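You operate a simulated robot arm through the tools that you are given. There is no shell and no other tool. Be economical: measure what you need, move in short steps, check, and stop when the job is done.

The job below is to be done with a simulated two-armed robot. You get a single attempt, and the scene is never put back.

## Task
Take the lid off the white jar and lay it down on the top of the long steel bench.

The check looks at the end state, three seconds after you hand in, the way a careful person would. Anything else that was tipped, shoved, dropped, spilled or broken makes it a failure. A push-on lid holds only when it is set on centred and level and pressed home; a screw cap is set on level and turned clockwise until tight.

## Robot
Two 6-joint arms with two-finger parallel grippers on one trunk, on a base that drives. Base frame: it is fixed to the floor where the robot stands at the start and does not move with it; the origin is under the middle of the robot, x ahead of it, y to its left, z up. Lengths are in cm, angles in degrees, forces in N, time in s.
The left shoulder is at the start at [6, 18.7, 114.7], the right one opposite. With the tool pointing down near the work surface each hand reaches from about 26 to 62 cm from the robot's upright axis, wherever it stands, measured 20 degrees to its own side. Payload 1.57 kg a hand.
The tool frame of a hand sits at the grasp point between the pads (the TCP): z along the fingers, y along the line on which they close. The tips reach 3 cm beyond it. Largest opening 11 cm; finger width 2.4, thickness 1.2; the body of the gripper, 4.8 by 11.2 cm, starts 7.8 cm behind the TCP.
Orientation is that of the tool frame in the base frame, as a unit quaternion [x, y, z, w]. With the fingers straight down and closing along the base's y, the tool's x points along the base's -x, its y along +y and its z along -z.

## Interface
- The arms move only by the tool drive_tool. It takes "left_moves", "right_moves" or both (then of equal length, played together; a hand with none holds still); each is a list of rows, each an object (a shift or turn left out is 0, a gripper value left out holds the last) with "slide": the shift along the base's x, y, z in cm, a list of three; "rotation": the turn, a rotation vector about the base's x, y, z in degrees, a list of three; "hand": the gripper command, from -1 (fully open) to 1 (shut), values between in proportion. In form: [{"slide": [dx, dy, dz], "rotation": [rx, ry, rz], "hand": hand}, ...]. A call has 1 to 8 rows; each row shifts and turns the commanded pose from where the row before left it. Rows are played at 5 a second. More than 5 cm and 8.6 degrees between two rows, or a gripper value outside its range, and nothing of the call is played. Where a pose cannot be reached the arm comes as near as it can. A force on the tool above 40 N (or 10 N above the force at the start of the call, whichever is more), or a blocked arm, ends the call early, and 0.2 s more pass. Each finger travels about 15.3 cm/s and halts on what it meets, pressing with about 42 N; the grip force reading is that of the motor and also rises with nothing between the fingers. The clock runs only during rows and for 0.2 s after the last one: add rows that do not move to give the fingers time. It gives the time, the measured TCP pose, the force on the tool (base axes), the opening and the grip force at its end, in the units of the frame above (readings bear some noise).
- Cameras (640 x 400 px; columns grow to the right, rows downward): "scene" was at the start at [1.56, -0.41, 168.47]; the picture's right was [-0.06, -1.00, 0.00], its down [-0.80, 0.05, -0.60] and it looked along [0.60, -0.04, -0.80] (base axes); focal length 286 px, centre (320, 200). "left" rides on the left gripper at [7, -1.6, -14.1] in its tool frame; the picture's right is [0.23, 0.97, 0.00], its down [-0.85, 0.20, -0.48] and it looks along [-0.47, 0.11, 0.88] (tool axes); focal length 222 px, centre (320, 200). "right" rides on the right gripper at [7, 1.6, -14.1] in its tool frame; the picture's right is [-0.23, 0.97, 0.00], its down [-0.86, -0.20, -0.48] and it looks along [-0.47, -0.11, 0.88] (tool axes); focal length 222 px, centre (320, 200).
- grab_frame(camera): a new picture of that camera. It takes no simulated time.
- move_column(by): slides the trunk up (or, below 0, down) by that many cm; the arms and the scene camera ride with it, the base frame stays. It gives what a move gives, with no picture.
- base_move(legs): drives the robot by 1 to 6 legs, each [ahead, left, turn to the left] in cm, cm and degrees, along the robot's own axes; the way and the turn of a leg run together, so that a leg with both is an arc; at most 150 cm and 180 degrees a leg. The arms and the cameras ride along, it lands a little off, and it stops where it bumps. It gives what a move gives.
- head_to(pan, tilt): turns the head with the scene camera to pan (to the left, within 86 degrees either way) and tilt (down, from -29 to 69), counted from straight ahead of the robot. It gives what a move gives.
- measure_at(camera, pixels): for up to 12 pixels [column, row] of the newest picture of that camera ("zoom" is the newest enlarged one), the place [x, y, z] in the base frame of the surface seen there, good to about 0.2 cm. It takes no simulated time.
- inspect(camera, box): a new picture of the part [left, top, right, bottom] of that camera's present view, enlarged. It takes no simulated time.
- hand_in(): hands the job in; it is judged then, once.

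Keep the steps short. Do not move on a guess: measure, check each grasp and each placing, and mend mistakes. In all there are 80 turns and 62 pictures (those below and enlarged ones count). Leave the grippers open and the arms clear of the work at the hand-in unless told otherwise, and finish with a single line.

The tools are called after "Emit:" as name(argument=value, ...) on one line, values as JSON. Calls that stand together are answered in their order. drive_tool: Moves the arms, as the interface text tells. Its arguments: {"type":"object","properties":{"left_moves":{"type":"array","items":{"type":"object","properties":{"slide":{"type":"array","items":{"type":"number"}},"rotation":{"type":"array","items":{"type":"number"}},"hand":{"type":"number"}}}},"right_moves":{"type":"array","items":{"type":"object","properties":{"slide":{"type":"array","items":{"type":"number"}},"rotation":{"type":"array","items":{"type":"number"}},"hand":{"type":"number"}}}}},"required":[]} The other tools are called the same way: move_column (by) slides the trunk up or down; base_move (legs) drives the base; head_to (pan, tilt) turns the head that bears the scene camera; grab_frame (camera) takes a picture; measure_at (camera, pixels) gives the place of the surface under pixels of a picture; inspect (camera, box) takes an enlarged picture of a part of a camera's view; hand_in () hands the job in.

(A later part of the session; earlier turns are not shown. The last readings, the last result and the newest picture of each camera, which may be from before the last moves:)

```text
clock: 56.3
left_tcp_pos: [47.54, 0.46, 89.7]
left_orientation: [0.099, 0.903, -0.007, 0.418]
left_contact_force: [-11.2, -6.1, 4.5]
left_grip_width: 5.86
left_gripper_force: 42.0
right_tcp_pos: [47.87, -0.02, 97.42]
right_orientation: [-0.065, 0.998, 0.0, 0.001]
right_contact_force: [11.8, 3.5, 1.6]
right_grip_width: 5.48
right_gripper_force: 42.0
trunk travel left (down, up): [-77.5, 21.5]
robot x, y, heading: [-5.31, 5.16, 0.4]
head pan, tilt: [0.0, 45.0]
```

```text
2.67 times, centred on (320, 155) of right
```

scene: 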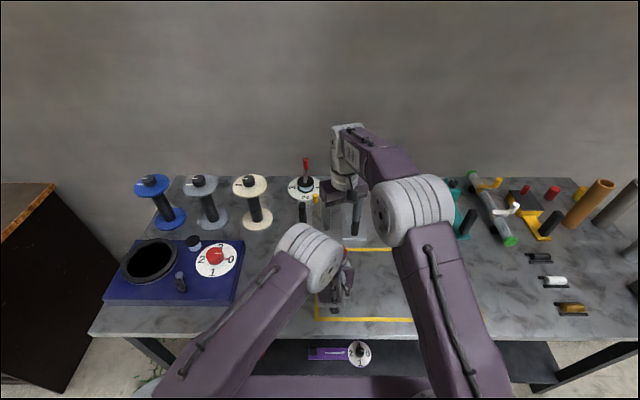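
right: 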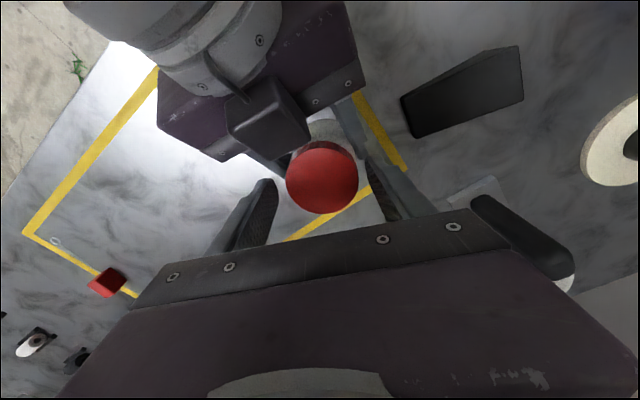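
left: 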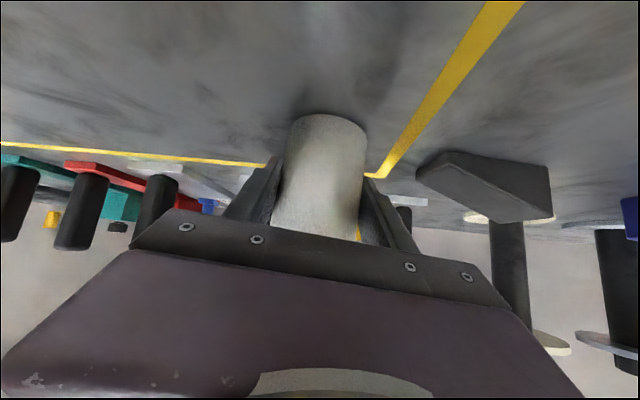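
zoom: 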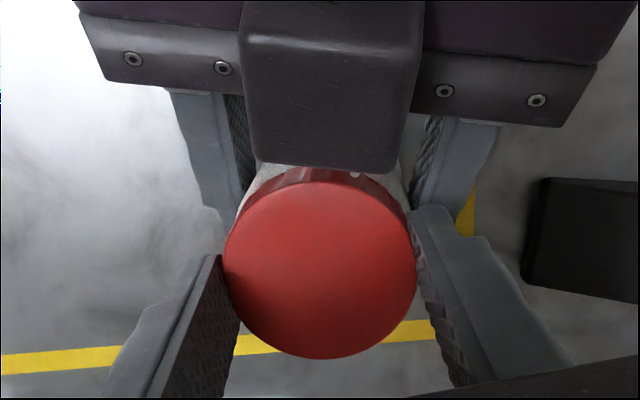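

The twist went smoothly, and a small white mark on the rim at (355,175) lets me judge rotation. I'll continue another 40°.

Emit:
drive_tool(right_moves=[{"slide": [0.12, 0.05, 0]}, {"rotation": [0, 0, 8]}, {"rotation": [0, 0, 8]}, {"rotation": [0, 0, 8]}, {"rotation": [0, 0, 8]}, {"rotation": [0, 0, 8]}, {}])

Emit:
inspect(camera="right", box=[200, 80, 440, 230])

```text
clock: 57.9
left_tcp_pos: [47.58, 0.36, 89.65]
left_orientation: [0.101, 0.903, -0.007, 0.417]
left_contact_force: [-23.9, -14.4, 4.7]
left_grip_width: 5.86
left_gripper_force: 41.9
right_tcp_pos: [48.13, 0.19, 97.43]
right_orientation: [-0.402, 0.915, 0.0, 0.002]
right_contact_force: [23.3, 14.9, -5.8]
right_grip_width: 5.52
right_gripper_force: 41.9
trunk travel left (down, up): [-77.5, 21.5]
robot x, y, heading: [-5.14, 5.13, 0.4]
head pan, tilt: [0.0, 45.0]
```

```text
2.67 times, centred on (320, 155) of right
```

zoom: 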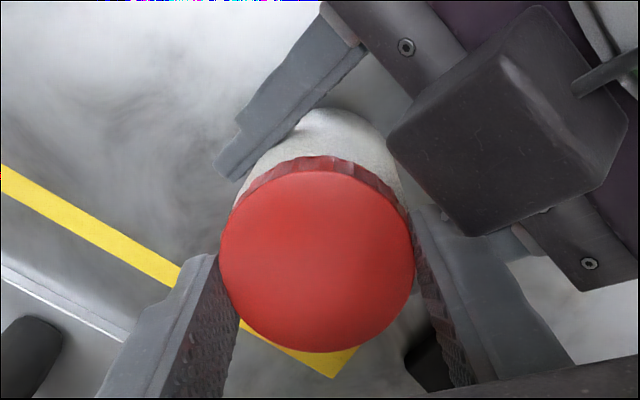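

The side force rose with my shift, so I went the wrong way. I'll shift back by (−0.25, −0.25), then try a 0.3 cm test lift.

Emit:
drive_tool(right_moves=[{"slide": [-0.25, -0.25, 0]}, {}])

Emit:
drive_tool(right_moves=[{"slide": [0, 0, 0.3]}, {}])

```text
clock: 58.3
left_tcp_pos: [47.49, 0.19, 89.79]
left_orientation: [0.102, 0.902, -0.007, 0.419]
left_contact_force: [-6.1, -3.7, -0.3]
left_grip_width: 5.86
left_gripper_force: 41.8
right_tcp_pos: [48.12, -0.08, 97.53]
right_orientation: [-0.399, 0.917, 0.002, 0.006]
right_contact_force: [5.3, 4.4, -2.0]
right_grip_width: 5.5
right_gripper_force: 41.9
trunk travel left (down, up): [-77.5, 21.5]
robot x, y, heading: [-5.44, 4.97, 0.5]
head pan, tilt: [0.0, 45.0]
stopped in row 1 (left hand): the force on the tool passed its limit (the readings are from after the stop); the commanded pose is now the measured one
```

```text
clock: 59.1
left_tcp_pos: [47.59, 0.22, 89.9]
left_orientation: [0.102, 0.902, -0.009, 0.42]
left_contact_force: [-5.6, -1.8, -0.5]
left_grip_width: 5.85
left_gripper_force: 41.8
right_tcp_pos: [48.23, -0.02, 97.78]
right_orientation: [-0.399, 0.917, 0.0, 0.007]
right_contact_force: [4.4, 3.3, -1.4]
right_grip_width: 5.5
right_gripper_force: 42.4
trunk travel left (down, up): [-77.5, 21.5]
robot x, y, heading: [-5.79, 5.2, 0.2]
head pan, tilt: [0.0, 45.0]
stopped in row 2 (right hand): the force on the tool passed its limit (the readings are from after the stop); the commanded pose is now the measured one
```

The lift met resistance and a force spike, so the lid is still engaged. I'll look at the state.

Emit:
inspect(camera="right", box=[200, 60, 440, 210])

Emit:
inspect(camera="scene", box=[310, 210, 390, 260])

Emit:
inspect(camera="left", box=[160, 90, 480, 290])

```text
2.67 times, centred on (320, 135) of right
```

zoom: 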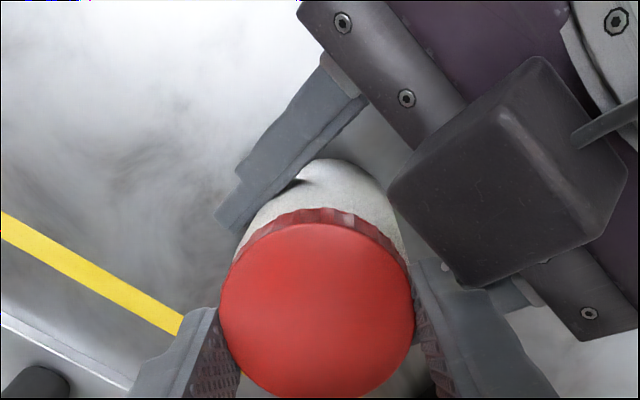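

```text
8.00 times, centred on (350, 235) of scene
```

zoom: 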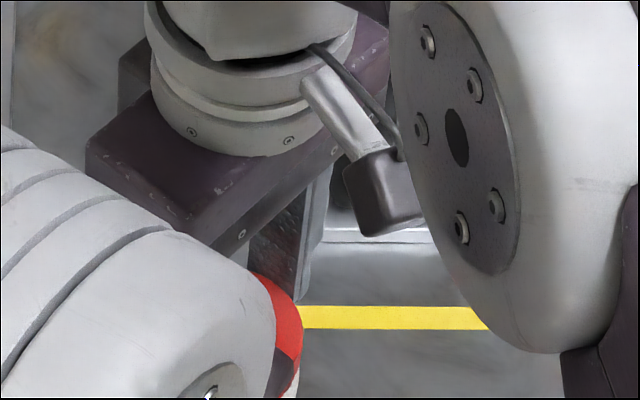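

```text
2.00 times, centred on (320, 190) of left
```

zoom: 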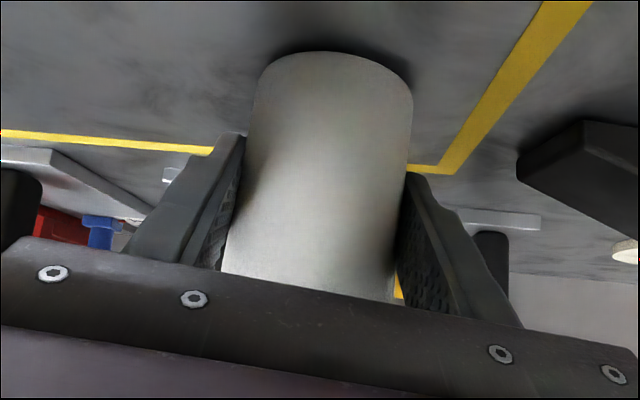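

The jar is still properly held, and the cap needs more turns. I'll open the right hand, turn back to −25°, and re-centre on the lid.

Emit:
drive_tool(right_moves=[{"hand": -0.3}, {}, {"rotation": [0, 0, -8]}, {"rotation": [0, 0, -8]}, {"rotation": [0, 0, -8]}, {"rotation": [0, 0, -8]}, {"rotation": [0, 0, -8]}, {}])

Emit:
grab_frame(camera="right")

```text
clock: 60.9
left_tcp_pos: [47.72, 0.12, 89.89]
left_orientation: [0.102, 0.902, -0.009, 0.42]
left_contact_force: [0.3, 0.6, -2.1]
left_grip_width: 5.84
left_gripper_force: 41.7
right_tcp_pos: [48.28, -0.04, 97.77]
right_orientation: [-0.062, 0.998, -0.003, 0.006]
right_contact_force: [0.2, 0.3, -1.0]
right_grip_width: 7.16
right_gripper_force: 0.0
trunk travel left (down, up): [-77.5, 21.5]
robot x, y, heading: [-4.96, 5.19, 0.3]
head pan, tilt: [0.0, 45.0]
```

```text
23 pictures are left
```

right: 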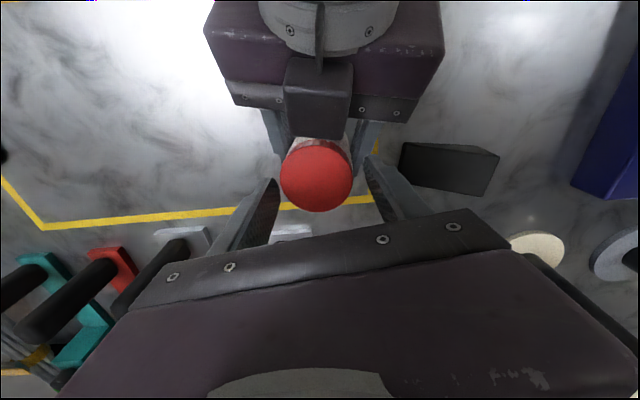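

I'll measure the lid again from this picture.

Emit:
measure_at(camera="right", pixels=[[317, 176], [285, 176], [350, 176], [317, 148], [317, 208], [317, 143]])

```text
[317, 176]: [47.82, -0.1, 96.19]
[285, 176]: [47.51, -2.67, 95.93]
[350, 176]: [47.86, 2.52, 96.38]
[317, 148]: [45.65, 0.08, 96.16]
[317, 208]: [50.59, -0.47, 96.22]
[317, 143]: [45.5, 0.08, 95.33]
```

The lid centre is (48.05, −0.1) and the top is at 96.2, so it has risen slightly. I'll finish turning back, re-grip and twist another 72°.

Emit:
drive_tool(right_moves=[{"slide": [-0.15, 0, 0], "rotation": [0, 0, -8]}, {"rotation": [0, 0, -8]}, {"rotation": [0, 0, -8]}, {"rotation": [0, 0, -8]}, {"hand": 0}, {"hand": 0.4}, {}, {}])

Emit:
drive_tool(right_moves=[{"rotation": [0, 0, 8]}, {"rotation": [0, 0, 8]}, {"rotation": [0, 0, 8]}, {"rotation": [0, 0, 8]}, {}])

```text
clock: 62.7
left_tcp_pos: [47.65, 0.25, 89.92]
left_orientation: [0.101, 0.902, -0.008, 0.42]
left_contact_force: [6.6, 16.2, -2.5]
left_grip_width: 5.81
left_gripper_force: 41.6
right_tcp_pos: [48.0, -0.04, 97.86]
right_orientation: [0.215, 0.977, -0.006, 0.005]
right_contact_force: [-6.1, -16.8, -0.9]
right_grip_width: 5.47
right_gripper_force: 42.2
trunk travel left (down, up): [-77.5, 21.5]
robot x, y, heading: [-5.47, 5.36, 0.3]
head pan, tilt: [0.0, 45.0]
```

```text
clock: 63.9
left_tcp_pos: [47.63, 0.23, 89.79]
left_orientation: [0.1, 0.902, -0.007, 0.421]
left_contact_force: [0.9, 28.1, -1.7]
left_grip_width: 5.82
left_gripper_force: 42.4
right_tcp_pos: [48.17, -0.09, 97.76]
right_orientation: [-0.064, 0.998, -0.004, 0.007]
right_contact_force: [-1.6, -29.3, -1.0]
right_grip_width: 5.5
right_gripper_force: 42.7
trunk travel left (down, up): [-77.5, 21.5]
robot x, y, heading: [-5.42, 4.9, 0.3]
head pan, tilt: [0.0, 45.0]
```

The side force is about −29 N in y. I'll try a 0.12 cm nudge to +y to see whether it eases.

Emit:
drive_tool(right_moves=[{"slide": [0, 0.12, 0]}, {}])

```text
clock: 64.5
left_tcp_pos: [47.56, 0.2, 89.76]
left_orientation: [0.1, 0.903, -0.007, 0.419]
left_contact_force: [-1.5, 32.2, -2.0]
left_grip_width: 5.82
left_gripper_force: 42.1
right_tcp_pos: [48.02, -0.08, 97.7]
right_orientation: [-0.064, 0.998, -0.005, 0.006]
right_contact_force: [2.2, -32.2, -0.3]
right_grip_width: 5.5
right_gripper_force: 42.2
trunk travel left (down, up): [-77.5, 21.5]
robot x, y, heading: [-5.41, 5.12, 0.5]
head pan, tilt: [0.0, 45.0]
```

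It got slightly worse, so the other way: −0.25 in y.

Emit:
drive_tool(right_moves=[{"slide": [0, -0.12, 0]}, {"slide": [0, -0.13, 0]}, {}])

```text
clock: 65.3
left_tcp_pos: [47.7, 0.11, 89.87]
left_orientation: [0.102, 0.902, -0.008, 0.42]
left_contact_force: [-3.1, 25.1, -2.1]
left_grip_width: 5.83
left_gripper_force: 41.9
right_tcp_pos: [48.04, -0.18, 97.78]
right_orientation: [-0.064, 0.998, -0.004, 0.007]
right_contact_force: [3.0, -25.0, -0.7]
right_grip_width: 5.5
right_gripper_force: 42.4
trunk travel left (down, up): [-77.5, 21.5]
robot x, y, heading: [-5.15, 4.86, 0.3]
head pan, tilt: [0.0, 45.0]
```

It eases (−32 → −25). I'll go another −0.4, then continue the twist.

Emit:
drive_tool(right_moves=[{"slide": [0, -0.2, 0]}, {"slide": [0, -0.2, 0]}, {"rotation": [0, 0, 8]}, {"rotation": [0, 0, 8]}, {}])

```text
clock: 66.5
left_tcp_pos: [47.61, 0.01, 89.83]
left_orientation: [0.105, 0.901, -0.009, 0.42]
left_contact_force: [-4.1, -6.7, -5.1]
left_grip_width: 5.83
left_gripper_force: 42.1
right_tcp_pos: [48.03, -0.41, 97.85]
right_orientation: [-0.203, 0.979, -0.001, 0.008]
right_contact_force: [5.1, 6.8, 2.2]
right_grip_width: 5.49
right_gripper_force: 41.6
trunk travel left (down, up): [-77.5, 21.5]
robot x, y, heading: [-5.36, 5.43, 0.3]
head pan, tilt: [0.0, 45.0]
```

Forces are low again. I'll twist 24° more with a slight rise.

Emit:
drive_tool(right_moves=[{"rotation": [0, 0, 8], "slide": [0, 0, 0.04]}, {"rotation": [0, 0, 8], "slide": [0, 0, 0.04]}, {"rotation": [0, 0, 8], "slide": [0, 0, 0.04]}, {}])

Emit:
inspect(camera="right", box=[200, 60, 440, 210])

```text
clock: 67.5
left_tcp_pos: [47.58, -0.1, 89.99]
left_orientation: [0.106, 0.901, -0.009, 0.421]
left_contact_force: [-4.8, -4.2, -0.6]
left_grip_width: 5.85
left_gripper_force: 42.0
right_tcp_pos: [48.13, -0.37, 97.85]
right_orientation: [-0.398, 0.917, 0.0, 0.011]
right_contact_force: [5.1, 4.7, -1.5]
right_grip_width: 5.55
right_gripper_force: 41.4
trunk travel left (down, up): [-77.5, 21.5]
robot x, y, heading: [-5.16, 4.98, 0.4]
head pan, tilt: [0.0, 45.0]
stopped in row 4 (right hand): the force on the tool passed its limit (the readings are from after the stop); the commanded pose is now the measured one
```

```text
2.67 times, centred on (320, 135) of right
```

zoom: 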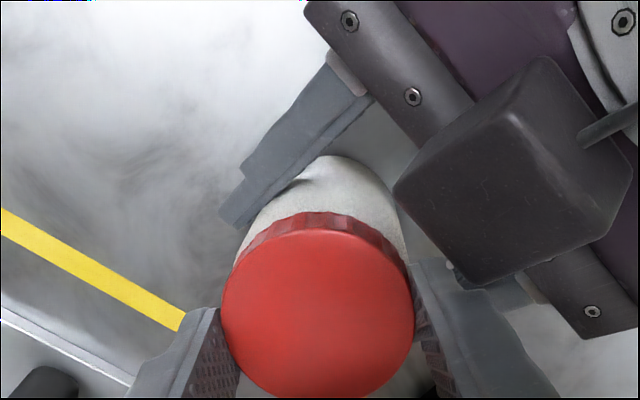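

Both force stops happened at about 47° yaw, so the right finger probably touches the left palm there. I'll turn back 10° and then test a lift.

Emit:
drive_tool(right_moves=[{"rotation": [0, 0, -5]}, {"rotation": [0, 0, -5]}, {}])

Emit:
drive_tool(right_moves=[{"slide": [0, 0, 0.2]}, {"slide": [0, 0, 0.2]}, {}])

```text
clock: 68.3
left_tcp_pos: [47.58, -0.07, 89.99]
left_orientation: [0.107, 0.901, -0.01, 0.419]
left_contact_force: [-2.8, 4.5, -2.0]
left_grip_width: 5.8
left_gripper_force: 42.4
right_tcp_pos: [48.29, -0.41, 97.9]
right_orientation: [-0.317, 0.948, -0.001, 0.011]
right_contact_force: [2.3, -4.3, -0.4]
right_grip_width: 5.49
right_gripper_force: 42.0
trunk travel left (down, up): [-77.5, 21.5]
robot x, y, heading: [-5.58, 5.44, 0.5]
head pan, tilt: [0.0, 45.0]
```

```text
clock: 69.1
left_tcp_pos: [47.65, -0.1, 90.02]
left_orientation: [0.106, 0.9, -0.009, 0.422]
left_contact_force: [-17.4, 12.0, 25.5]
left_grip_width: 5.82
left_gripper_force: 42.1
right_tcp_pos: [48.12, -0.4, 98.24]
right_orientation: [-0.318, 0.948, -0.001, 0.011]
right_contact_force: [15.7, -12.4, -29.6]
right_grip_width: 5.5
right_gripper_force: 42.3
trunk travel left (down, up): [-77.5, 21.5]
robot x, y, heading: [-5.21, 5.07, 0.2]
head pan, tilt: [0.0, 45.0]
```

The lift draws 30 N, so it's still threaded. I'll lower back to relax, open, and go back for another twist, limited to +35° this time.

Emit:
drive_tool(right_moves=[{"slide": [0, 0, -0.35]}, {"hand": -0.3}, {}, {"rotation": [0, 0, -8.5]}, {"rotation": [0, 0, -8.5]}, {"rotation": [0, 0, -8.5]}, {"rotation": [0, 0, -8.5]}, {}])

Emit:
inspect(camera="right", box=[200, 80, 440, 230])

```text
clock: 70.9
left_tcp_pos: [47.49, -0.13, 89.91]
left_orientation: [0.106, 0.901, -0.009, 0.42]
left_contact_force: [-0.7, 0.6, -2.0]
left_grip_width: 5.78
left_gripper_force: 42.1
right_tcp_pos: [48.18, -0.44, 97.88]
right_orientation: [-0.026, 1.0, -0.004, 0.011]
right_contact_force: [1.3, -0.3, -1.0]
right_grip_width: 7.14
right_gripper_force: 0.1
trunk travel left (down, up): [-77.5, 21.5]
robot x, y, heading: [-5.22, 5.39, 0.0]
head pan, tilt: [0.0, 45.0]
```

```text
2.67 times, centred on (320, 155) of right
```

zoom: 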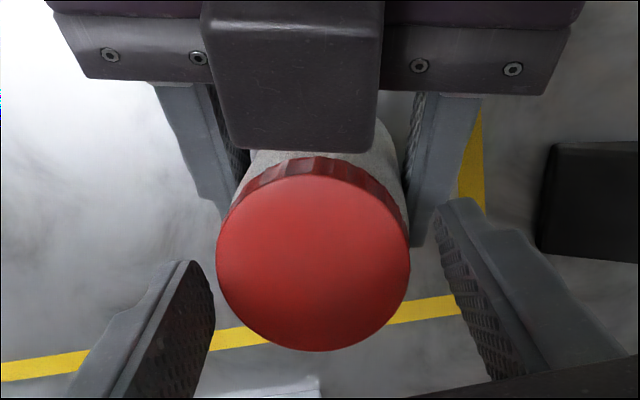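

Emit:
measure_at(camera="zoom", pixels=[[313, 180], [313, 262], [313, 345], [222, 262], [404, 262], [313, 165], [240, 190], [385, 190]])

```text
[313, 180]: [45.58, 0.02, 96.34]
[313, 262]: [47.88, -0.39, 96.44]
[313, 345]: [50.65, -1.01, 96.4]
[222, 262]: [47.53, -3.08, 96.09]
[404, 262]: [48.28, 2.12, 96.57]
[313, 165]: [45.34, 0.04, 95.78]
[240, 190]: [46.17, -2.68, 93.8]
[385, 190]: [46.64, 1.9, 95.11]
```

The lid top slopes about 4–5° (96.1 at −y, 96.6 at +y). The left hand's closing axis is tilted 4°, so gripping leaned the jar, and that explains the side forces. With the right hand open, I'll level the left hand by −4.5° about x, and level the right tool too.

Emit:
drive_tool(left_moves=[{"rotation": [-1.5, 0, 0]}, {"rotation": [-1.5, 0, 0]}, {"rotation": [-1.5, 0, 0]}, {}], right_moves=[{"rotation": [0, 1.3, 0]}, {}, {}, {}])

Emit:
inspect(camera="right", box=[200, 80, 440, 230])

Emit:
measure_at(camera="zoom", pixels=[[313, 185], [313, 262], [313, 340], [230, 262], [400, 262], [250, 220], [370, 220], [313, 170]])

```text
clock: 71.9
left_tcp_pos: [47.68, -0.12, 89.86]
left_orientation: [0.095, 0.901, -0.03, 0.422]
left_contact_force: [0.3, 0.6, -1.7]
left_grip_width: 5.79
left_gripper_force: 42.6
right_tcp_pos: [48.12, -0.28, 97.94]
right_orientation: [-0.027, 1.0, -0.004, -0.001]
right_contact_force: [-0.1, -0.2, 0.3]
right_grip_width: 7.16
right_gripper_force: 0.2
trunk travel left (down, up): [-77.5, 21.5]
robot x, y, heading: [-5.04, 5.15, 0.4]
head pan, tilt: [0.0, 45.0]
```

```text
2.67 times, centred on (320, 155) of right
```

zoom: 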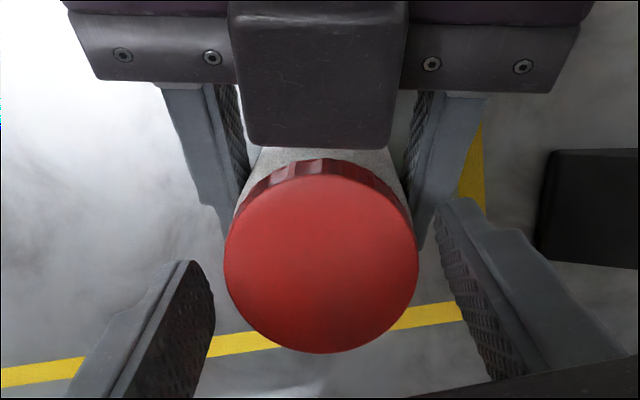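

```text
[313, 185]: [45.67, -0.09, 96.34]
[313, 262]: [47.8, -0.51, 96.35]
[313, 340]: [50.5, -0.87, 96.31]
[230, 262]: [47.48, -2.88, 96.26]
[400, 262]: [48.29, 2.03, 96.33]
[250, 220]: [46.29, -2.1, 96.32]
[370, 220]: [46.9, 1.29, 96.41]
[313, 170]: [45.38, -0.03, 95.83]
```

The lid is level and the right hand is centred over it. I'll turn to −30°, grip, and twist 68° in one go.

Emit:
drive_tool(right_moves=[{"rotation": [0, 0, -8.5]}, {"rotation": [0, 0, -8.5]}, {"rotation": [0, 0, -8.5]}, {"rotation": [0, 0, -8.5]}, {"hand": 0}, {"hand": 0.4}, {}, {}])

Emit:
drive_tool(right_moves=[{"rotation": [0, 0, 8.5]}, {"rotation": [0, 0, 8.5]}, {"rotation": [0, 0, 8.5]}, {"rotation": [0, 0, 8.5]}, {"rotation": [0, 0, 8.5]}, {"rotation": [0, 0, 8.5]}, {"rotation": [0, 0, 8.5]}, {"rotation": [0, 0, 8.5]}])

```text
clock: 73.7
left_tcp_pos: [47.59, -0.13, 89.84]
left_orientation: [0.096, 0.901, -0.031, 0.423]
left_contact_force: [0.5, 2.3, -2.0]
left_grip_width: 5.77
left_gripper_force: 41.9
right_tcp_pos: [48.22, -0.27, 97.97]
right_orientation: [0.267, 0.964, -0.004, -0.002]
right_contact_force: [-1.2, -1.3, 0.0]
right_grip_width: 5.45
right_gripper_force: 41.8
trunk travel left (down, up): [-77.5, 21.5]
robot x, y, heading: [-5.09, 5.08, 0.1]
head pan, tilt: [0.0, 45.0]
```

```text
clock: 75.5
left_tcp_pos: [47.62, -0.27, 89.86]
left_orientation: [0.096, 0.901, -0.03, 0.422]
left_contact_force: [5.0, -11.0, -8.2]
left_grip_width: 5.81
left_gripper_force: 42.2
right_tcp_pos: [48.26, -0.24, 98.02]
right_orientation: [-0.32, 0.948, -0.003, 0.0]
right_contact_force: [-5.3, 10.8, 6.4]
right_grip_width: 5.46
right_gripper_force: 41.9
trunk travel left (down, up): [-77.5, 21.5]
robot x, y, heading: [-5.31, 5.36, 0.6]
head pan, tilt: [0.0, 45.0]
```

It went smoothly, and the lid now pushes the right hand up by 6 N, so it's a thread unscrewing. I'll do a small lift test.

Emit:
drive_tool(right_moves=[{"slide": [0, 0, 0.2]}, {"slide": [0, 0, 0.15]}, {}])

```text
clock: 76.3
left_tcp_pos: [47.76, -0.22, 90.01]
left_orientation: [0.096, 0.9, -0.031, 0.425]
left_contact_force: [-7.9, -10.9, 13.0]
left_grip_width: 5.78
left_gripper_force: 41.4
right_tcp_pos: [48.18, -0.48, 98.27]
right_orientation: [-0.318, 0.948, -0.004, 0.0]
right_contact_force: [7.5, 10.2, -16.4]
right_grip_width: 5.45
right_gripper_force: 41.9
trunk travel left (down, up): [-77.5, 21.5]
robot x, y, heading: [-5.28, 5.12, 0.5]
head pan, tilt: [0.0, 45.0]
```

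Still engaged. I'll do another cycle: lower, open, turn back, re-grip and twist.

Emit:
drive_tool(right_moves=[{"slide": [0, 0, -0.2]}, {"hand": -0.3}, {}, {"rotation": [0, 0, -8.5]}, {"rotation": [0, 0, -8.5]}, {"rotation": [0, 0, -8.5]}, {"rotation": [0, 0, -8.5]}, {}])

Emit:
inspect(camera="right", box=[200, 80, 440, 230])

Emit:
measure_at(camera="zoom", pixels=[[313, 190], [313, 262], [313, 335], [235, 262], [395, 262], [313, 175]])

```text
clock: 78.1
left_tcp_pos: [47.68, -0.13, 89.86]
left_orientation: [0.096, 0.9, -0.031, 0.423]
left_contact_force: [-0.6, -0.4, -2.0]
left_grip_width: 5.77
left_gripper_force: 41.8
right_tcp_pos: [48.29, -0.44, 98.07]
right_orientation: [-0.026, 1.0, -0.004, 0.0]
right_contact_force: [-0.4, -0.7, 0.1]
right_grip_width: 7.15
right_gripper_force: 0.1
trunk travel left (down, up): [-77.5, 21.5]
robot x, y, heading: [-5.19, 4.94, 0.4]
head pan, tilt: [0.0, 45.0]
```

```text
2.67 times, centred on (320, 155) of right
```

zoom: 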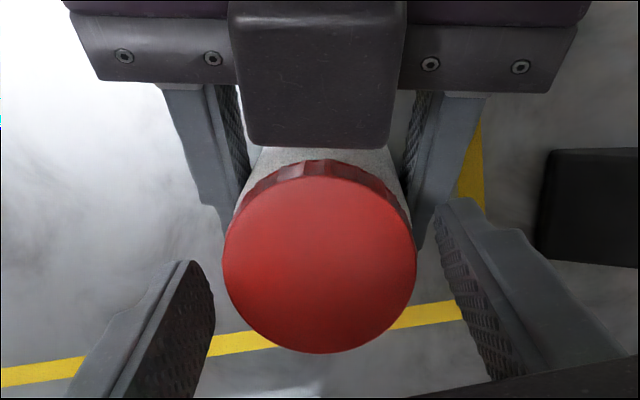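

```text
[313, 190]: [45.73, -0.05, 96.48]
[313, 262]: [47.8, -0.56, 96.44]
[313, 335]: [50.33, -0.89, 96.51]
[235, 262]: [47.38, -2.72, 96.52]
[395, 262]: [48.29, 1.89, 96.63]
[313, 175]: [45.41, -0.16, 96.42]
```

The lid rose from 96.35 to about 96.5, so progress is real. Next twist.

Emit:
drive_tool(right_moves=[{"rotation": [0, 0, -8.5], "slide": [0, 0.05, 0]}, {"rotation": [0, 0, -8.5]}, {"rotation": [0, 0, -8.5]}, {"rotation": [0, 0, -8.5]}, {"hand": 0}, {"hand": 0.4}, {}, {}])

Emit:
drive_tool(right_moves=[{"rotation": [0, 0, 8.5]}, {"rotation": [0, 0, 8.5], "slide": [0, 0, 0.03]}, {"rotation": [0, 0, 8.5]}, {"rotation": [0, 0, 8.5], "slide": [0, 0, 0.03]}, {"rotation": [0, 0, 8.5]}, {"rotation": [0, 0, 8.5], "slide": [0, 0, 0.03]}, {"rotation": [0, 0, 8.5]}, {"rotation": [0, 0, 8.5], "slide": [0, 0, 0.03]}])

Emit:
drive_tool(right_moves=[{"slide": [0, 0, 0.2]}, {"slide": [0, 0, 0.15]}, {}])

```text
clock: 79.9
left_tcp_pos: [47.63, -0.2, 90.0]
left_orientation: [0.095, 0.901, -0.031, 0.422]
left_contact_force: [3.9, 7.5, -3.2]
left_grip_width: 5.78
left_gripper_force: 41.8
right_tcp_pos: [48.24, -0.26, 98.13]
right_orientation: [0.266, 0.964, -0.004, -0.004]
right_contact_force: [-3.1, -8.1, 0.9]
right_grip_width: 5.52
right_gripper_force: 42.0
trunk travel left (down, up): [-77.5, 21.5]
robot x, y, heading: [-5.13, 5.31, 0.3]
head pan, tilt: [0.0, 45.0]
```

```text
clock: 81.7
left_tcp_pos: [47.6, -0.24, 89.97]
left_orientation: [0.097, 0.901, -0.03, 0.423]
left_contact_force: [4.3, 1.5, -2.1]
left_grip_width: 5.78
left_gripper_force: 42.4
right_tcp_pos: [48.24, -0.3, 98.19]
right_orientation: [-0.319, 0.948, -0.004, 0.001]
right_contact_force: [-4.8, -1.2, -0.7]
right_grip_width: 5.5
right_gripper_force: 42.3
trunk travel left (down, up): [-77.5, 21.5]
robot x, y, heading: [-5.31, 5.32, 0.6]
head pan, tilt: [0.0, 45.0]
```

```text
clock: 82.5
left_tcp_pos: [47.49, -0.08, 89.78]
left_orientation: [0.096, 0.901, -0.03, 0.423]
left_contact_force: [0.5, -0.1, -2.1]
left_grip_width: 5.78
left_gripper_force: 42.1
right_tcp_pos: [48.33, -0.32, 98.57]
right_orientation: [-0.318, 0.948, -0.004, 0.001]
right_contact_force: [-0.3, 1.0, 0.5]
right_grip_width: 5.54
right_gripper_force: 41.9
trunk travel left (down, up): [-77.5, 21.5]
robot x, y, heading: [-4.91, 5.28, 0.4]
head pan, tilt: [0.0, 45.0]
```

The lift is free now with no force, so the lid has come off. I'll raise it and check.

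Emit:
drive_tool(right_moves=[{"slide": [0, 0, 2]}, {"slide": [0, 0, 3]}, {"slide": [0, 0, 3]}, {"slide": [0, 0, 3]}, {}])

Emit:
grab_frame(camera="right")

Emit:
grab_frame(camera="scene")

```text
clock: 83.7
left_tcp_pos: [47.65, -0.21, 89.93]
left_orientation: [0.095, 0.901, -0.03, 0.423]
left_contact_force: [0.3, -0.4, -2.6]
left_grip_width: 5.79
left_gripper_force: 41.5
right_tcp_pos: [48.23, -0.27, 109.59]
right_orientation: [-0.319, 0.948, -0.004, 0.001]
right_contact_force: [0.0, 0.9, -0.6]
right_grip_width: 5.5
right_gripper_force: 42.2
trunk travel left (down, up): [-77.5, 21.5]
robot x, y, heading: [-5.06, 4.9, 0.3]
head pan, tilt: [0.0, 45.0]
```

```text
18 pictures are left
```

right: 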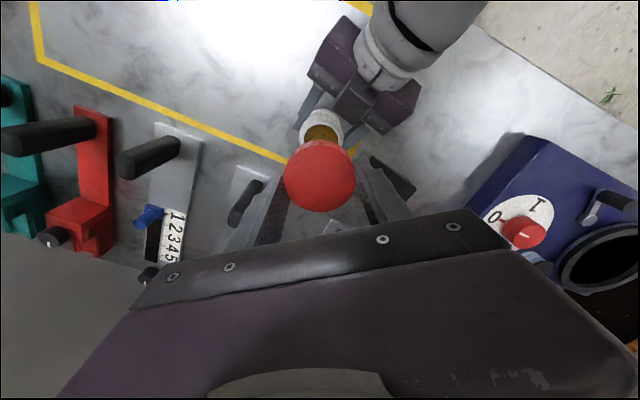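

```text
17 pictures are left
```

scene: 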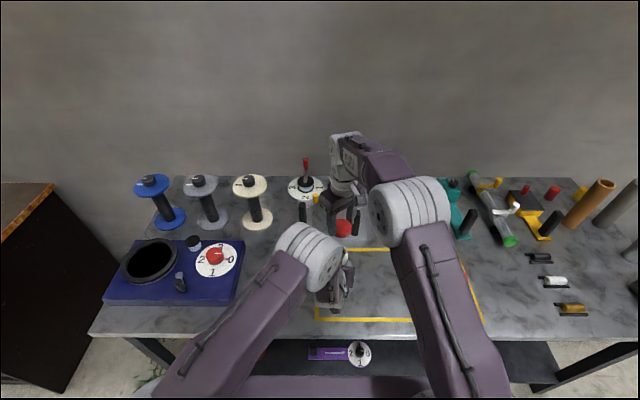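

The lid is in the right hand and the jar stands open in the left. I'll carry the lid to the free area around (46, −15), turning the yaw back.

Emit:
drive_tool(right_moves=[{"slide": [0, -4, 0], "rotation": [0, 0, -8]}, {"slide": [0, -4, 0], "rotation": [0, 0, -8]}, {"slide": [0, -4, 0], "rotation": [0, 0, -8]}, {"slide": [-1.5, -3, 0], "rotation": [0, 0, -8]}, {"slide": [0, 0, -4]}, {"slide": [0, 0, -4]}, {}])

Emit:
grab_frame(camera="right")

Emit:
measure_at(camera="right", pixels=[[318, 178], [295, 178], [342, 178], [318, 155], [318, 205], [250, 120], [340, 100]])

```text
clock: 85.3
left_tcp_pos: [47.47, -0.22, 89.96]
left_orientation: [0.095, 0.9, -0.03, 0.424]
left_contact_force: [-1.1, -0.6, -2.3]
left_grip_width: 5.78
left_gripper_force: 41.9
right_tcp_pos: [46.62, -15.26, 101.57]
right_orientation: [-0.045, 0.999, -0.004, 0.0]
right_contact_force: [-0.1, 0.0, -0.1]
right_grip_width: 5.49
right_gripper_force: 42.5
trunk travel left (down, up): [-77.5, 21.5]
robot x, y, heading: [-5.74, 5.3, 0.3]
head pan, tilt: [0.0, 45.0]
```

```text
16 pictures are left
```

right: 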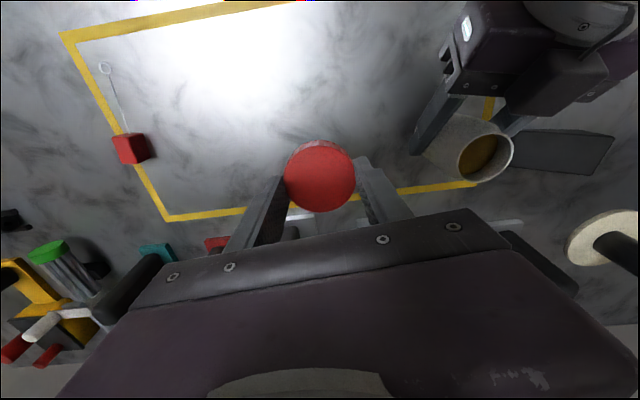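

```text
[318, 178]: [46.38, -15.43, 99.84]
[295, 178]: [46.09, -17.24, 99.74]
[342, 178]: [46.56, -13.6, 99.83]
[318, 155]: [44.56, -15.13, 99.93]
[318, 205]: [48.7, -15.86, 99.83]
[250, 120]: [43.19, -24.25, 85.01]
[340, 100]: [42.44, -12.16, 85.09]
```

The lid is level, with nothing under it. The bench top is at 85.05 and the lid is about 1.9 cm tall, so I'll lower 12 cm and then feel for contact.

Emit:
drive_tool(right_moves=[{"slide": [0, 0, -4]}, {"slide": [0, 0, -4]}, {"slide": [0, 0, -3]}, {"slide": [0, 0, -0.8]}, {}])

Emit:
drive_tool(right_moves=[{"slide": [0, 0, -0.3]}, {"slide": [0, 0, -0.2]}, {}])

Emit:
inspect(camera="right", box=[200, 80, 440, 230])

Emit:
measure_at(camera="zoom", pixels=[[320, 262], [320, 190], [235, 262], [400, 262], [320, 165], [320, 60]])

```text
clock: 86.5
left_tcp_pos: [47.55, -0.1, 89.93]
left_orientation: [0.096, 0.9, -0.031, 0.423]
left_contact_force: [0.2, -0.9, -1.8]
left_grip_width: 5.79
left_gripper_force: 42.1
right_tcp_pos: [46.74, -15.27, 89.81]
right_orientation: [-0.044, 0.999, -0.004, -0.001]
right_contact_force: [-0.7, -0.7, 0.2]
right_grip_width: 5.51
right_gripper_force: 42.3
trunk travel left (down, up): [-77.5, 21.5]
robot x, y, heading: [-5.64, 5.05, 0.2]
head pan, tilt: [0.0, 45.0]
```

```text
clock: 87.3
left_tcp_pos: [47.59, -0.15, 89.93]
left_orientation: [0.096, 0.901, -0.03, 0.423]
left_contact_force: [0.1, 0.9, -2.6]
left_grip_width: 5.75
left_gripper_force: 42.2
right_tcp_pos: [46.7, -15.26, 89.32]
right_orientation: [-0.045, 0.999, -0.004, 0.0]
right_contact_force: [0.4, -0.1, -0.3]
right_grip_width: 5.51
right_gripper_force: 41.8
trunk travel left (down, up): [-77.5, 21.5]
robot x, y, heading: [-5.12, 5.22, 0.4]
head pan, tilt: [0.0, 45.0]
```

```text
2.67 times, centred on (320, 155) of right
```

zoom: 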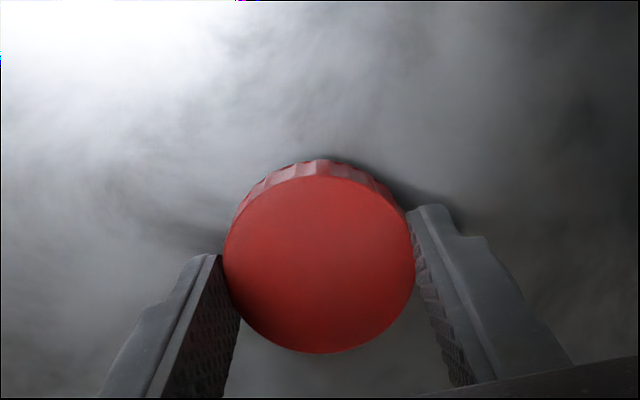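

```text
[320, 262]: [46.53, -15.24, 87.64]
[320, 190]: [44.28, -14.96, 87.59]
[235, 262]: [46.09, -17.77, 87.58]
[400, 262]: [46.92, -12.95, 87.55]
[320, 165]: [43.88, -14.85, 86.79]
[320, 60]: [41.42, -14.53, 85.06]
```

No contact yet. I'll lower in small steps.

Emit:
drive_tool(right_moves=[{"slide": [0, 0, -0.2]}, {"slide": [0, 0, -0.2]}, {}])

Emit:
drive_tool(right_moves=[{"slide": [0, 0, -0.15]}, {}])

Emit:
drive_tool(right_moves=[{"slide": [0, 0, -0.15]}, {}])

```text
clock: 88.1
left_tcp_pos: [47.62, -0.11, 90.08]
left_orientation: [0.095, 0.901, -0.03, 0.423]
left_contact_force: [-0.6, 0.4, -1.3]
left_grip_width: 5.77
left_gripper_force: 42.2
right_tcp_pos: [46.79, -15.29, 88.85]
right_orientation: [-0.044, 0.999, -0.005, -0.001]
right_contact_force: [0.0, 0.8, 0.8]
right_grip_width: 5.48
right_gripper_force: 42.3
trunk travel left (down, up): [-77.5, 21.5]
robot x, y, heading: [-5.19, 5.4, 0.6]
head pan, tilt: [0.0, 45.0]
```

```text
clock: 88.7
left_tcp_pos: [47.69, -0.13, 89.94]
left_orientation: [0.097, 0.9, -0.032, 0.423]
left_contact_force: [-1.3, -0.3, -1.5]
left_grip_width: 5.77
left_gripper_force: 41.7
right_tcp_pos: [46.71, -15.39, 88.8]
right_orientation: [-0.044, 0.999, -0.005, 0.0]
right_contact_force: [0.3, 0.4, 0.0]
right_grip_width: 5.48
right_gripper_force: 42.1
trunk travel left (down, up): [-77.5, 21.5]
robot x, y, heading: [-5.19, 5.32, 0.3]
head pan, tilt: [0.0, 45.0]
```

```text
clock: 89.3
left_tcp_pos: [47.63, -0.1, 89.83]
left_orientation: [0.096, 0.9, -0.03, 0.423]
left_contact_force: [0.5, 0.7, -3.1]
left_grip_width: 5.78
left_gripper_force: 42.4
right_tcp_pos: [46.65, -15.39, 88.62]
right_orientation: [-0.044, 0.999, -0.004, -0.001]
right_contact_force: [-0.8, 0.2, 2.1]
right_grip_width: 5.48
right_gripper_force: 42.2
trunk travel left (down, up): [-77.5, 21.5]
robot x, y, heading: [-5.24, 5.35, 0.2]
head pan, tilt: [0.0, 45.0]
```

A first hint of contact (2 N). One more small step, then I'll read the force.

Emit:
drive_tool(right_moves=[{"slide": [0, 0, -0.12]}, {}])

```text
clock: 89.9
left_tcp_pos: [47.56, -0.06, 90.0]
left_orientation: [0.095, 0.9, -0.03, 0.424]
left_contact_force: [-0.8, -0.7, -1.9]
left_grip_width: 5.77
left_gripper_force: 42.3
right_tcp_pos: [46.64, -15.38, 88.49]
right_orientation: [-0.045, 0.999, -0.005, 0.0]
right_contact_force: [1.9, -3.3, 11.6]
right_grip_width: 5.49
right_gripper_force: 42.0
trunk travel left (down, up): [-77.5, 21.5]
robot x, y, heading: [-5.88, 5.23, 0.3]
head pan, tilt: [0.0, 45.0]
```

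The lid rests on the bench (11.6 N up). I'll open the right hand, rise, and look.

Emit:
drive_tool(right_moves=[{"slide": [0, 0, 0.05], "hand": -0.1}, {"hand": -0.4}, {}, {"slide": [0, 0, 3]}, {"slide": [0, 0, 4]}, {"slide": [0, -3, 4]}, {"slide": [0, -4, 3]}, {}])

Emit:
grab_frame(camera="right")

```text
clock: 91.7
left_tcp_pos: [47.7, -0.11, 89.82]
left_orientation: [0.094, 0.901, -0.03, 0.422]
left_contact_force: [0.4, 0.2, -1.6]
left_grip_width: 5.78
left_gripper_force: 42.0
right_tcp_pos: [46.69, -22.61, 102.37]
right_orientation: [-0.045, 0.999, -0.005, -0.002]
right_contact_force: [1.0, 0.4, -0.5]
right_grip_width: 7.72
right_gripper_force: 0.1
trunk travel left (down, up): [-77.5, 21.5]
robot x, y, heading: [-5.56, 5.04, 0.4]
head pan, tilt: [0.0, 45.0]
```

```text
14 pictures are left
```

right: 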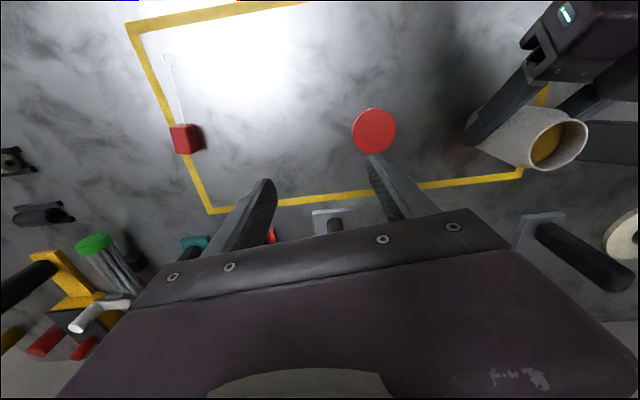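

The lid lies flat on the bench. Next I'll release the jar. First I'll check its rim is level and how far its foot is from the bench.

Emit:
inspect(camera="left", box=[240, 80, 400, 180])

Emit:
measure_at(camera="right", pixels=[[533, 160], [585, 135], [540, 127], [560, 164], [583, 122], [490, 140], [375, 130]])

Emit:
measure_at(camera="left", pixels=[[330, 118], [330, 125], [300, 125], [355, 128], [330, 200], [330, 108]])

```text
4.00 times, centred on (320, 130) of left
```

zoom: 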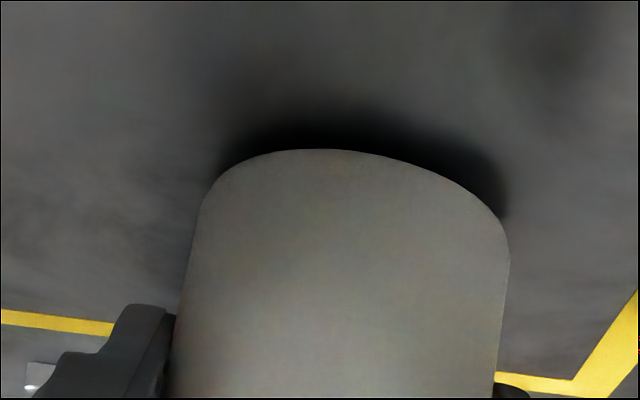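

```text
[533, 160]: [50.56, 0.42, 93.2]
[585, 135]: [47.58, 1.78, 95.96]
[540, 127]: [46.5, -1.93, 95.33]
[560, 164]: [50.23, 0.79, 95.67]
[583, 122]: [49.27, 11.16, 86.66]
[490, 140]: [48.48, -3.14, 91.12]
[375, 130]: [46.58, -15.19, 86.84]
```

```text
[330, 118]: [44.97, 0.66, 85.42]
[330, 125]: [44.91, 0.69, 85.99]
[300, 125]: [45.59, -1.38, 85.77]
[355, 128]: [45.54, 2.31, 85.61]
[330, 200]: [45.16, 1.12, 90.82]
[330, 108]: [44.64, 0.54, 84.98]
```

Emit:
inspect(camera="right", box=[460, 80, 620, 180])

```text
4.00 times, centred on (540, 130) of right
```

zoom: 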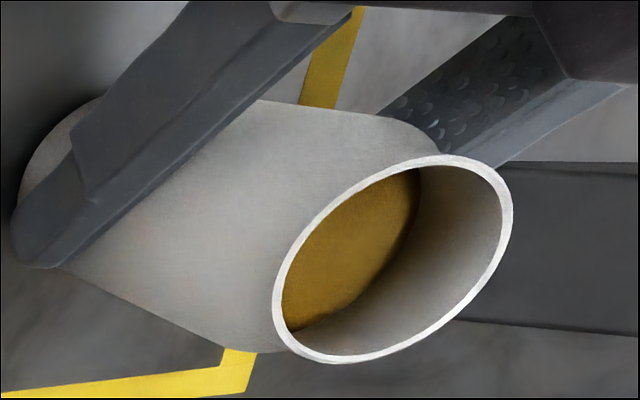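

Emit:
measure_at(camera="zoom", pixels=[[278, 290], [330, 358], [430, 328], [505, 230], [506, 195], [440, 159], [360, 187], [300, 240], [480, 280]])

```text
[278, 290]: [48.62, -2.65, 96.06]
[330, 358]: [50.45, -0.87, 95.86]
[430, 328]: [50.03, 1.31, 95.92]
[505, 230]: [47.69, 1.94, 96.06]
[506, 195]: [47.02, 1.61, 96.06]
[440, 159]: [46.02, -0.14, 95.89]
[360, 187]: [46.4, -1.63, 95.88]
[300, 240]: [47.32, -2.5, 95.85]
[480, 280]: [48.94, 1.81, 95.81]
```

The rim is level at z ≈ 95.93. The jar is probably lifted about 0.2–0.3 cm, so I'll lower the left hand in small steps until it touches.

Emit:
drive_tool(left_moves=[{"slide": [0, 0, -0.1]}, {}])

Emit:
drive_tool(left_moves=[{"slide": [0, 0, -0.1]}, {}])

```text
clock: 92.3
left_tcp_pos: [47.7, -0.09, 89.88]
left_orientation: [0.096, 0.9, -0.031, 0.423]
left_contact_force: [0.6, 0.3, -2.1]
left_grip_width: 5.76
left_gripper_force: 41.6
right_tcp_pos: [46.72, -22.42, 102.5]
right_orientation: [-0.044, 0.999, -0.004, -0.001]
right_contact_force: [-0.7, -0.6, -0.2]
right_grip_width: 7.69
right_gripper_force: 0.0
trunk travel left (down, up): [-77.5, 21.5]
robot x, y, heading: [-5.75, 5.34, 0.3]
head pan, tilt: [0.0, 45.0]
```

```text
clock: 92.9
left_tcp_pos: [47.58, -0.13, 89.91]
left_orientation: [0.096, 0.901, -0.031, 0.422]
left_contact_force: [-0.8, -0.4, -2.4]
left_grip_width: 5.75
left_gripper_force: 41.8
right_tcp_pos: [46.62, -22.45, 102.5]
right_orientation: [-0.045, 0.999, -0.004, -0.001]
right_contact_force: [-0.3, 0.0, -0.6]
right_grip_width: 7.7
right_gripper_force: 0.0
trunk travel left (down, up): [-77.5, 21.5]
robot x, y, heading: [-5.53, 4.98, 0.3]
head pan, tilt: [0.0, 45.0]
```

The reading still shows the jar's weight (−2 N), so it isn't touching yet. I'll continue.

Emit:
drive_tool(left_moves=[{"slide": [0, 0, -0.12]}, {}])

Emit:
drive_tool(left_moves=[{"slide": [0, 0, -0.1]}, {}])

```text
clock: 93.5
left_tcp_pos: [48.41, -1.08, 89.86]
left_orientation: [0.09, 0.901, -0.039, 0.423]
left_contact_force: [0.0, 0.6, -2.4]
left_grip_width: 5.77
left_gripper_force: 42.4
left hand out of reach, approached as far as the arm can: row 1
right_tcp_pos: [46.55, -22.43, 102.42]
right_orientation: [-0.045, 0.999, -0.004, -0.001]
right_contact_force: [0.1, 0.3, 0.5]
right_grip_width: 7.69
right_gripper_force: 0.0
trunk travel left (down, up): [-77.5, 21.5]
robot x, y, heading: [-5.02, 4.91, 0.4]
head pan, tilt: [0.0, 45.0]
```

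```text
clock: 94.1
left_tcp_pos: [48.55, -1.19, 89.75]
left_orientation: [0.09, 0.9, -0.04, 0.424]
left_contact_force: [-0.1, -0.4, -2.3]
left_grip_width: 5.79
left_gripper_force: 42.1
right_tcp_pos: [46.7, -22.42, 102.4]
right_orientation: [-0.045, 0.999, -0.004, -0.001]
right_contact_force: [0.0, 0.0, -0.6]
right_grip_width: 7.69
right_gripper_force: 0.1
trunk travel left (down, up): [-77.5, 21.5]
robot x, y, heading: [-5.34, 5.09, 0.4]
head pan, tilt: [0.0, 45.0]
```

A reach limit slid the held jar about 1 cm aside. I'll raise slightly, move it back to its spot (48, 0), and do the lowering with the trunk instead.

Emit:
drive_tool(left_moves=[{"slide": [0, 0, 0.3]}, {"slide": [-0.4, 0.5, 0]}, {"slide": [-0.4, 0.5, 0]}, {}])

```text
clock: 95.1
left_tcp_pos: [48.42, -0.94, 90.2]
left_orientation: [0.091, 0.9, -0.04, 0.424]
left_contact_force: [0.1, 0.9, -2.4]
left_grip_width: 5.75
left_gripper_force: 41.9
left hand out of reach, approached as far as the arm can: row 2, 3
right_tcp_pos: [46.71, -22.38, 102.41]
right_orientation: [-0.045, 0.999, -0.004, -0.001]
right_contact_force: [0.0, 0.3, 0.5]
right_grip_width: 7.69
right_gripper_force: 0.1
trunk travel left (down, up): [-77.5, 21.5]
robot x, y, heading: [-5.34, 4.97, 0.5]
head pan, tilt: [0.0, 45.0]
```

The jar is clear of the bench by a few millimetres. I'll nudge the base by (−0.6, +0.9) to bring the jar back to its original spot.

Emit:
base_move(legs=[[-0.6, 0.9, 0]])

Emit:
grab_frame(camera="left")

Emit:
measure_at(camera="left", pixels=[[328, 122], [328, 130], [328, 160], [328, 200]])

```text
clock: 95.8
left_tcp_pos: [47.89, -0.34, 90.22]
left_orientation: [0.091, 0.901, -0.038, 0.423]
left_contact_force: [0.4, -0.3, -2.6]
left_grip_width: 5.79
left_gripper_force: 41.7
right_tcp_pos: [46.21, -21.73, 102.3]
right_orientation: [-0.044, 0.999, -0.003, -0.002]
right_contact_force: [0.3, 0.0, -1.4]
right_grip_width: 7.68
right_gripper_force: 0.0
trunk travel left (down, up): [-77.5, 21.5]
robot x, y, heading: [-6.02, 6.11, 0.3]
head pan, tilt: [0.0, 45.0]
```

```text
11 pictures are left
```

left: 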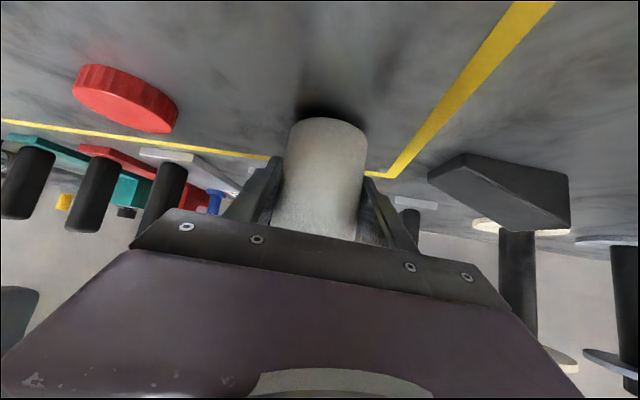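

```text
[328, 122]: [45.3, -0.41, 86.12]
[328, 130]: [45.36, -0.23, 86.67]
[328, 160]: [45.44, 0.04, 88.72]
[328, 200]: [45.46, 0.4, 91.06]
```

The jar is back near (48.1, −0.3), with its foot about 0.6–0.8 cm up. I'll lower the trunk in small steps.

Emit:
move_column(by=-0.3)

Emit:
move_column(by=-0.15)

Emit:
move_column(by=-0.12)

```text
clock: 96.4
left_tcp_pos: [47.81, -0.15, 89.78]
left_orientation: [0.091, 0.901, -0.038, 0.423]
left_contact_force: [-0.1, 0.2, -3.4]
left_grip_width: 5.78
left_gripper_force: 41.8
right_tcp_pos: [46.09, -21.61, 102.08]
right_orientation: [-0.043, 0.999, -0.004, -0.001]
right_contact_force: [0.1, -0.3, 0.4]
right_grip_width: 7.69
right_gripper_force: 0.0
trunk travel left (down, up): [-77.2, 21.8]
robot x, y, heading: [-5.97, 6.19, 0.5]
head pan, tilt: [0.0, 45.0]
```

```text
clock: 96.9
left_tcp_pos: [47.95, -0.1, 89.74]
left_orientation: [0.09, 0.901, -0.039, 0.423]
left_contact_force: [0.0, -0.9, -1.8]
left_grip_width: 5.79
left_gripper_force: 41.8
right_tcp_pos: [46.06, -21.63, 101.99]
right_orientation: [-0.044, 0.999, -0.003, 0.0]
right_contact_force: [-0.1, -0.1, -0.5]
right_grip_width: 7.7
right_gripper_force: 0.0
trunk travel left (down, up): [-77.1, 21.9]
robot x, y, heading: [-5.77, 5.94, 0.5]
head pan, tilt: [0.0, 45.0]
```

```text
clock: 97.4
left_tcp_pos: [47.8, -0.18, 89.66]
left_orientation: [0.091, 0.9, -0.04, 0.424]
left_contact_force: [-0.3, 0.3, -2.1]
left_grip_width: 5.76
left_gripper_force: 42.2
right_tcp_pos: [46.1, -21.71, 101.92]
right_orientation: [-0.045, 0.999, -0.005, 0.0]
right_contact_force: [-0.1, -0.6, 0.2]
right_grip_width: 7.7
right_gripper_force: 0.1
trunk travel left (down, up): [-76.9, 22.1]
robot x, y, heading: [-6.08, 5.94, 0.2]
head pan, tilt: [0.0, 45.0]
```

Emit:
move_column(by=-0.1)

Emit:
move_column(by=-0.1)

```text
clock: 97.9
left_tcp_pos: [47.83, -0.17, 89.61]
left_orientation: [0.091, 0.901, -0.04, 0.423]
left_contact_force: [0.1, -0.6, -2.4]
left_grip_width: 5.75
left_gripper_force: 42.0
right_tcp_pos: [46.02, -21.6, 101.78]
right_orientation: [-0.044, 0.999, -0.005, -0.001]
right_contact_force: [-0.7, -0.4, 0.6]
right_grip_width: 7.68
right_gripper_force: 0.0
trunk travel left (down, up): [-76.8, 22.2]
robot x, y, heading: [-6.23, 6.46, 0.8]
head pan, tilt: [0.0, 45.0]
```

```text
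clock: 98.4
left_tcp_pos: [47.87, -0.13, 89.61]
left_orientation: [0.091, 0.9, -0.04, 0.424]
left_contact_force: [-0.3, 0.5, -1.3]
left_grip_width: 5.78
left_gripper_force: 42.2
right_tcp_pos: [46.03, -21.62, 101.63]
right_orientation: [-0.044, 0.999, -0.004, 0.0]
right_contact_force: [-0.3, 0.0, -0.3]
right_grip_width: 7.7
right_gripper_force: 0.1
trunk travel left (down, up): [-76.7, 22.3]
robot x, y, heading: [-5.9, 6.25, 0.6]
head pan, tilt: [0.0, 45.0]
```

The weight reading is starting to lighten (−1.3). One more step.

Emit:
move_column(by=-0.1)

Emit:
move_column(by=-0.08)

```text
clock: 98.9
left_tcp_pos: [47.8, -0.14, 89.46]
left_orientation: [0.09, 0.9, -0.04, 0.424]
left_contact_force: [-0.4, 1.3, 2.0]
left_grip_width: 5.77
left_gripper_force: 42.0
right_tcp_pos: [45.91, -21.55, 101.73]
right_orientation: [-0.045, 0.999, -0.004, 0.0]
right_contact_force: [-0.1, 0.0, -0.3]
right_grip_width: 7.7
right_gripper_force: 0.1
trunk travel left (down, up): [-76.6, 22.4]
robot x, y, heading: [-5.9, 6.21, 0.3]
head pan, tilt: [0.0, 45.0]
```

```text
clock: 99.4
left_tcp_pos: [47.84, -0.13, 89.47]
left_orientation: [0.089, 0.9, -0.039, 0.425]
left_contact_force: [1.5, 0.8, 9.0]
left_grip_width: 5.78
left_gripper_force: 41.9
right_tcp_pos: [45.95, -21.62, 101.56]
right_orientation: [-0.044, 0.999, -0.004, -0.001]
right_contact_force: [0.1, -0.4, -0.3]
right_grip_width: 7.68
right_gripper_force: 0.1
trunk travel left (down, up): [-76.6, 22.4]
robot x, y, heading: [-5.95, 5.91, 0.3]
head pan, tilt: [0.0, 45.0]
```

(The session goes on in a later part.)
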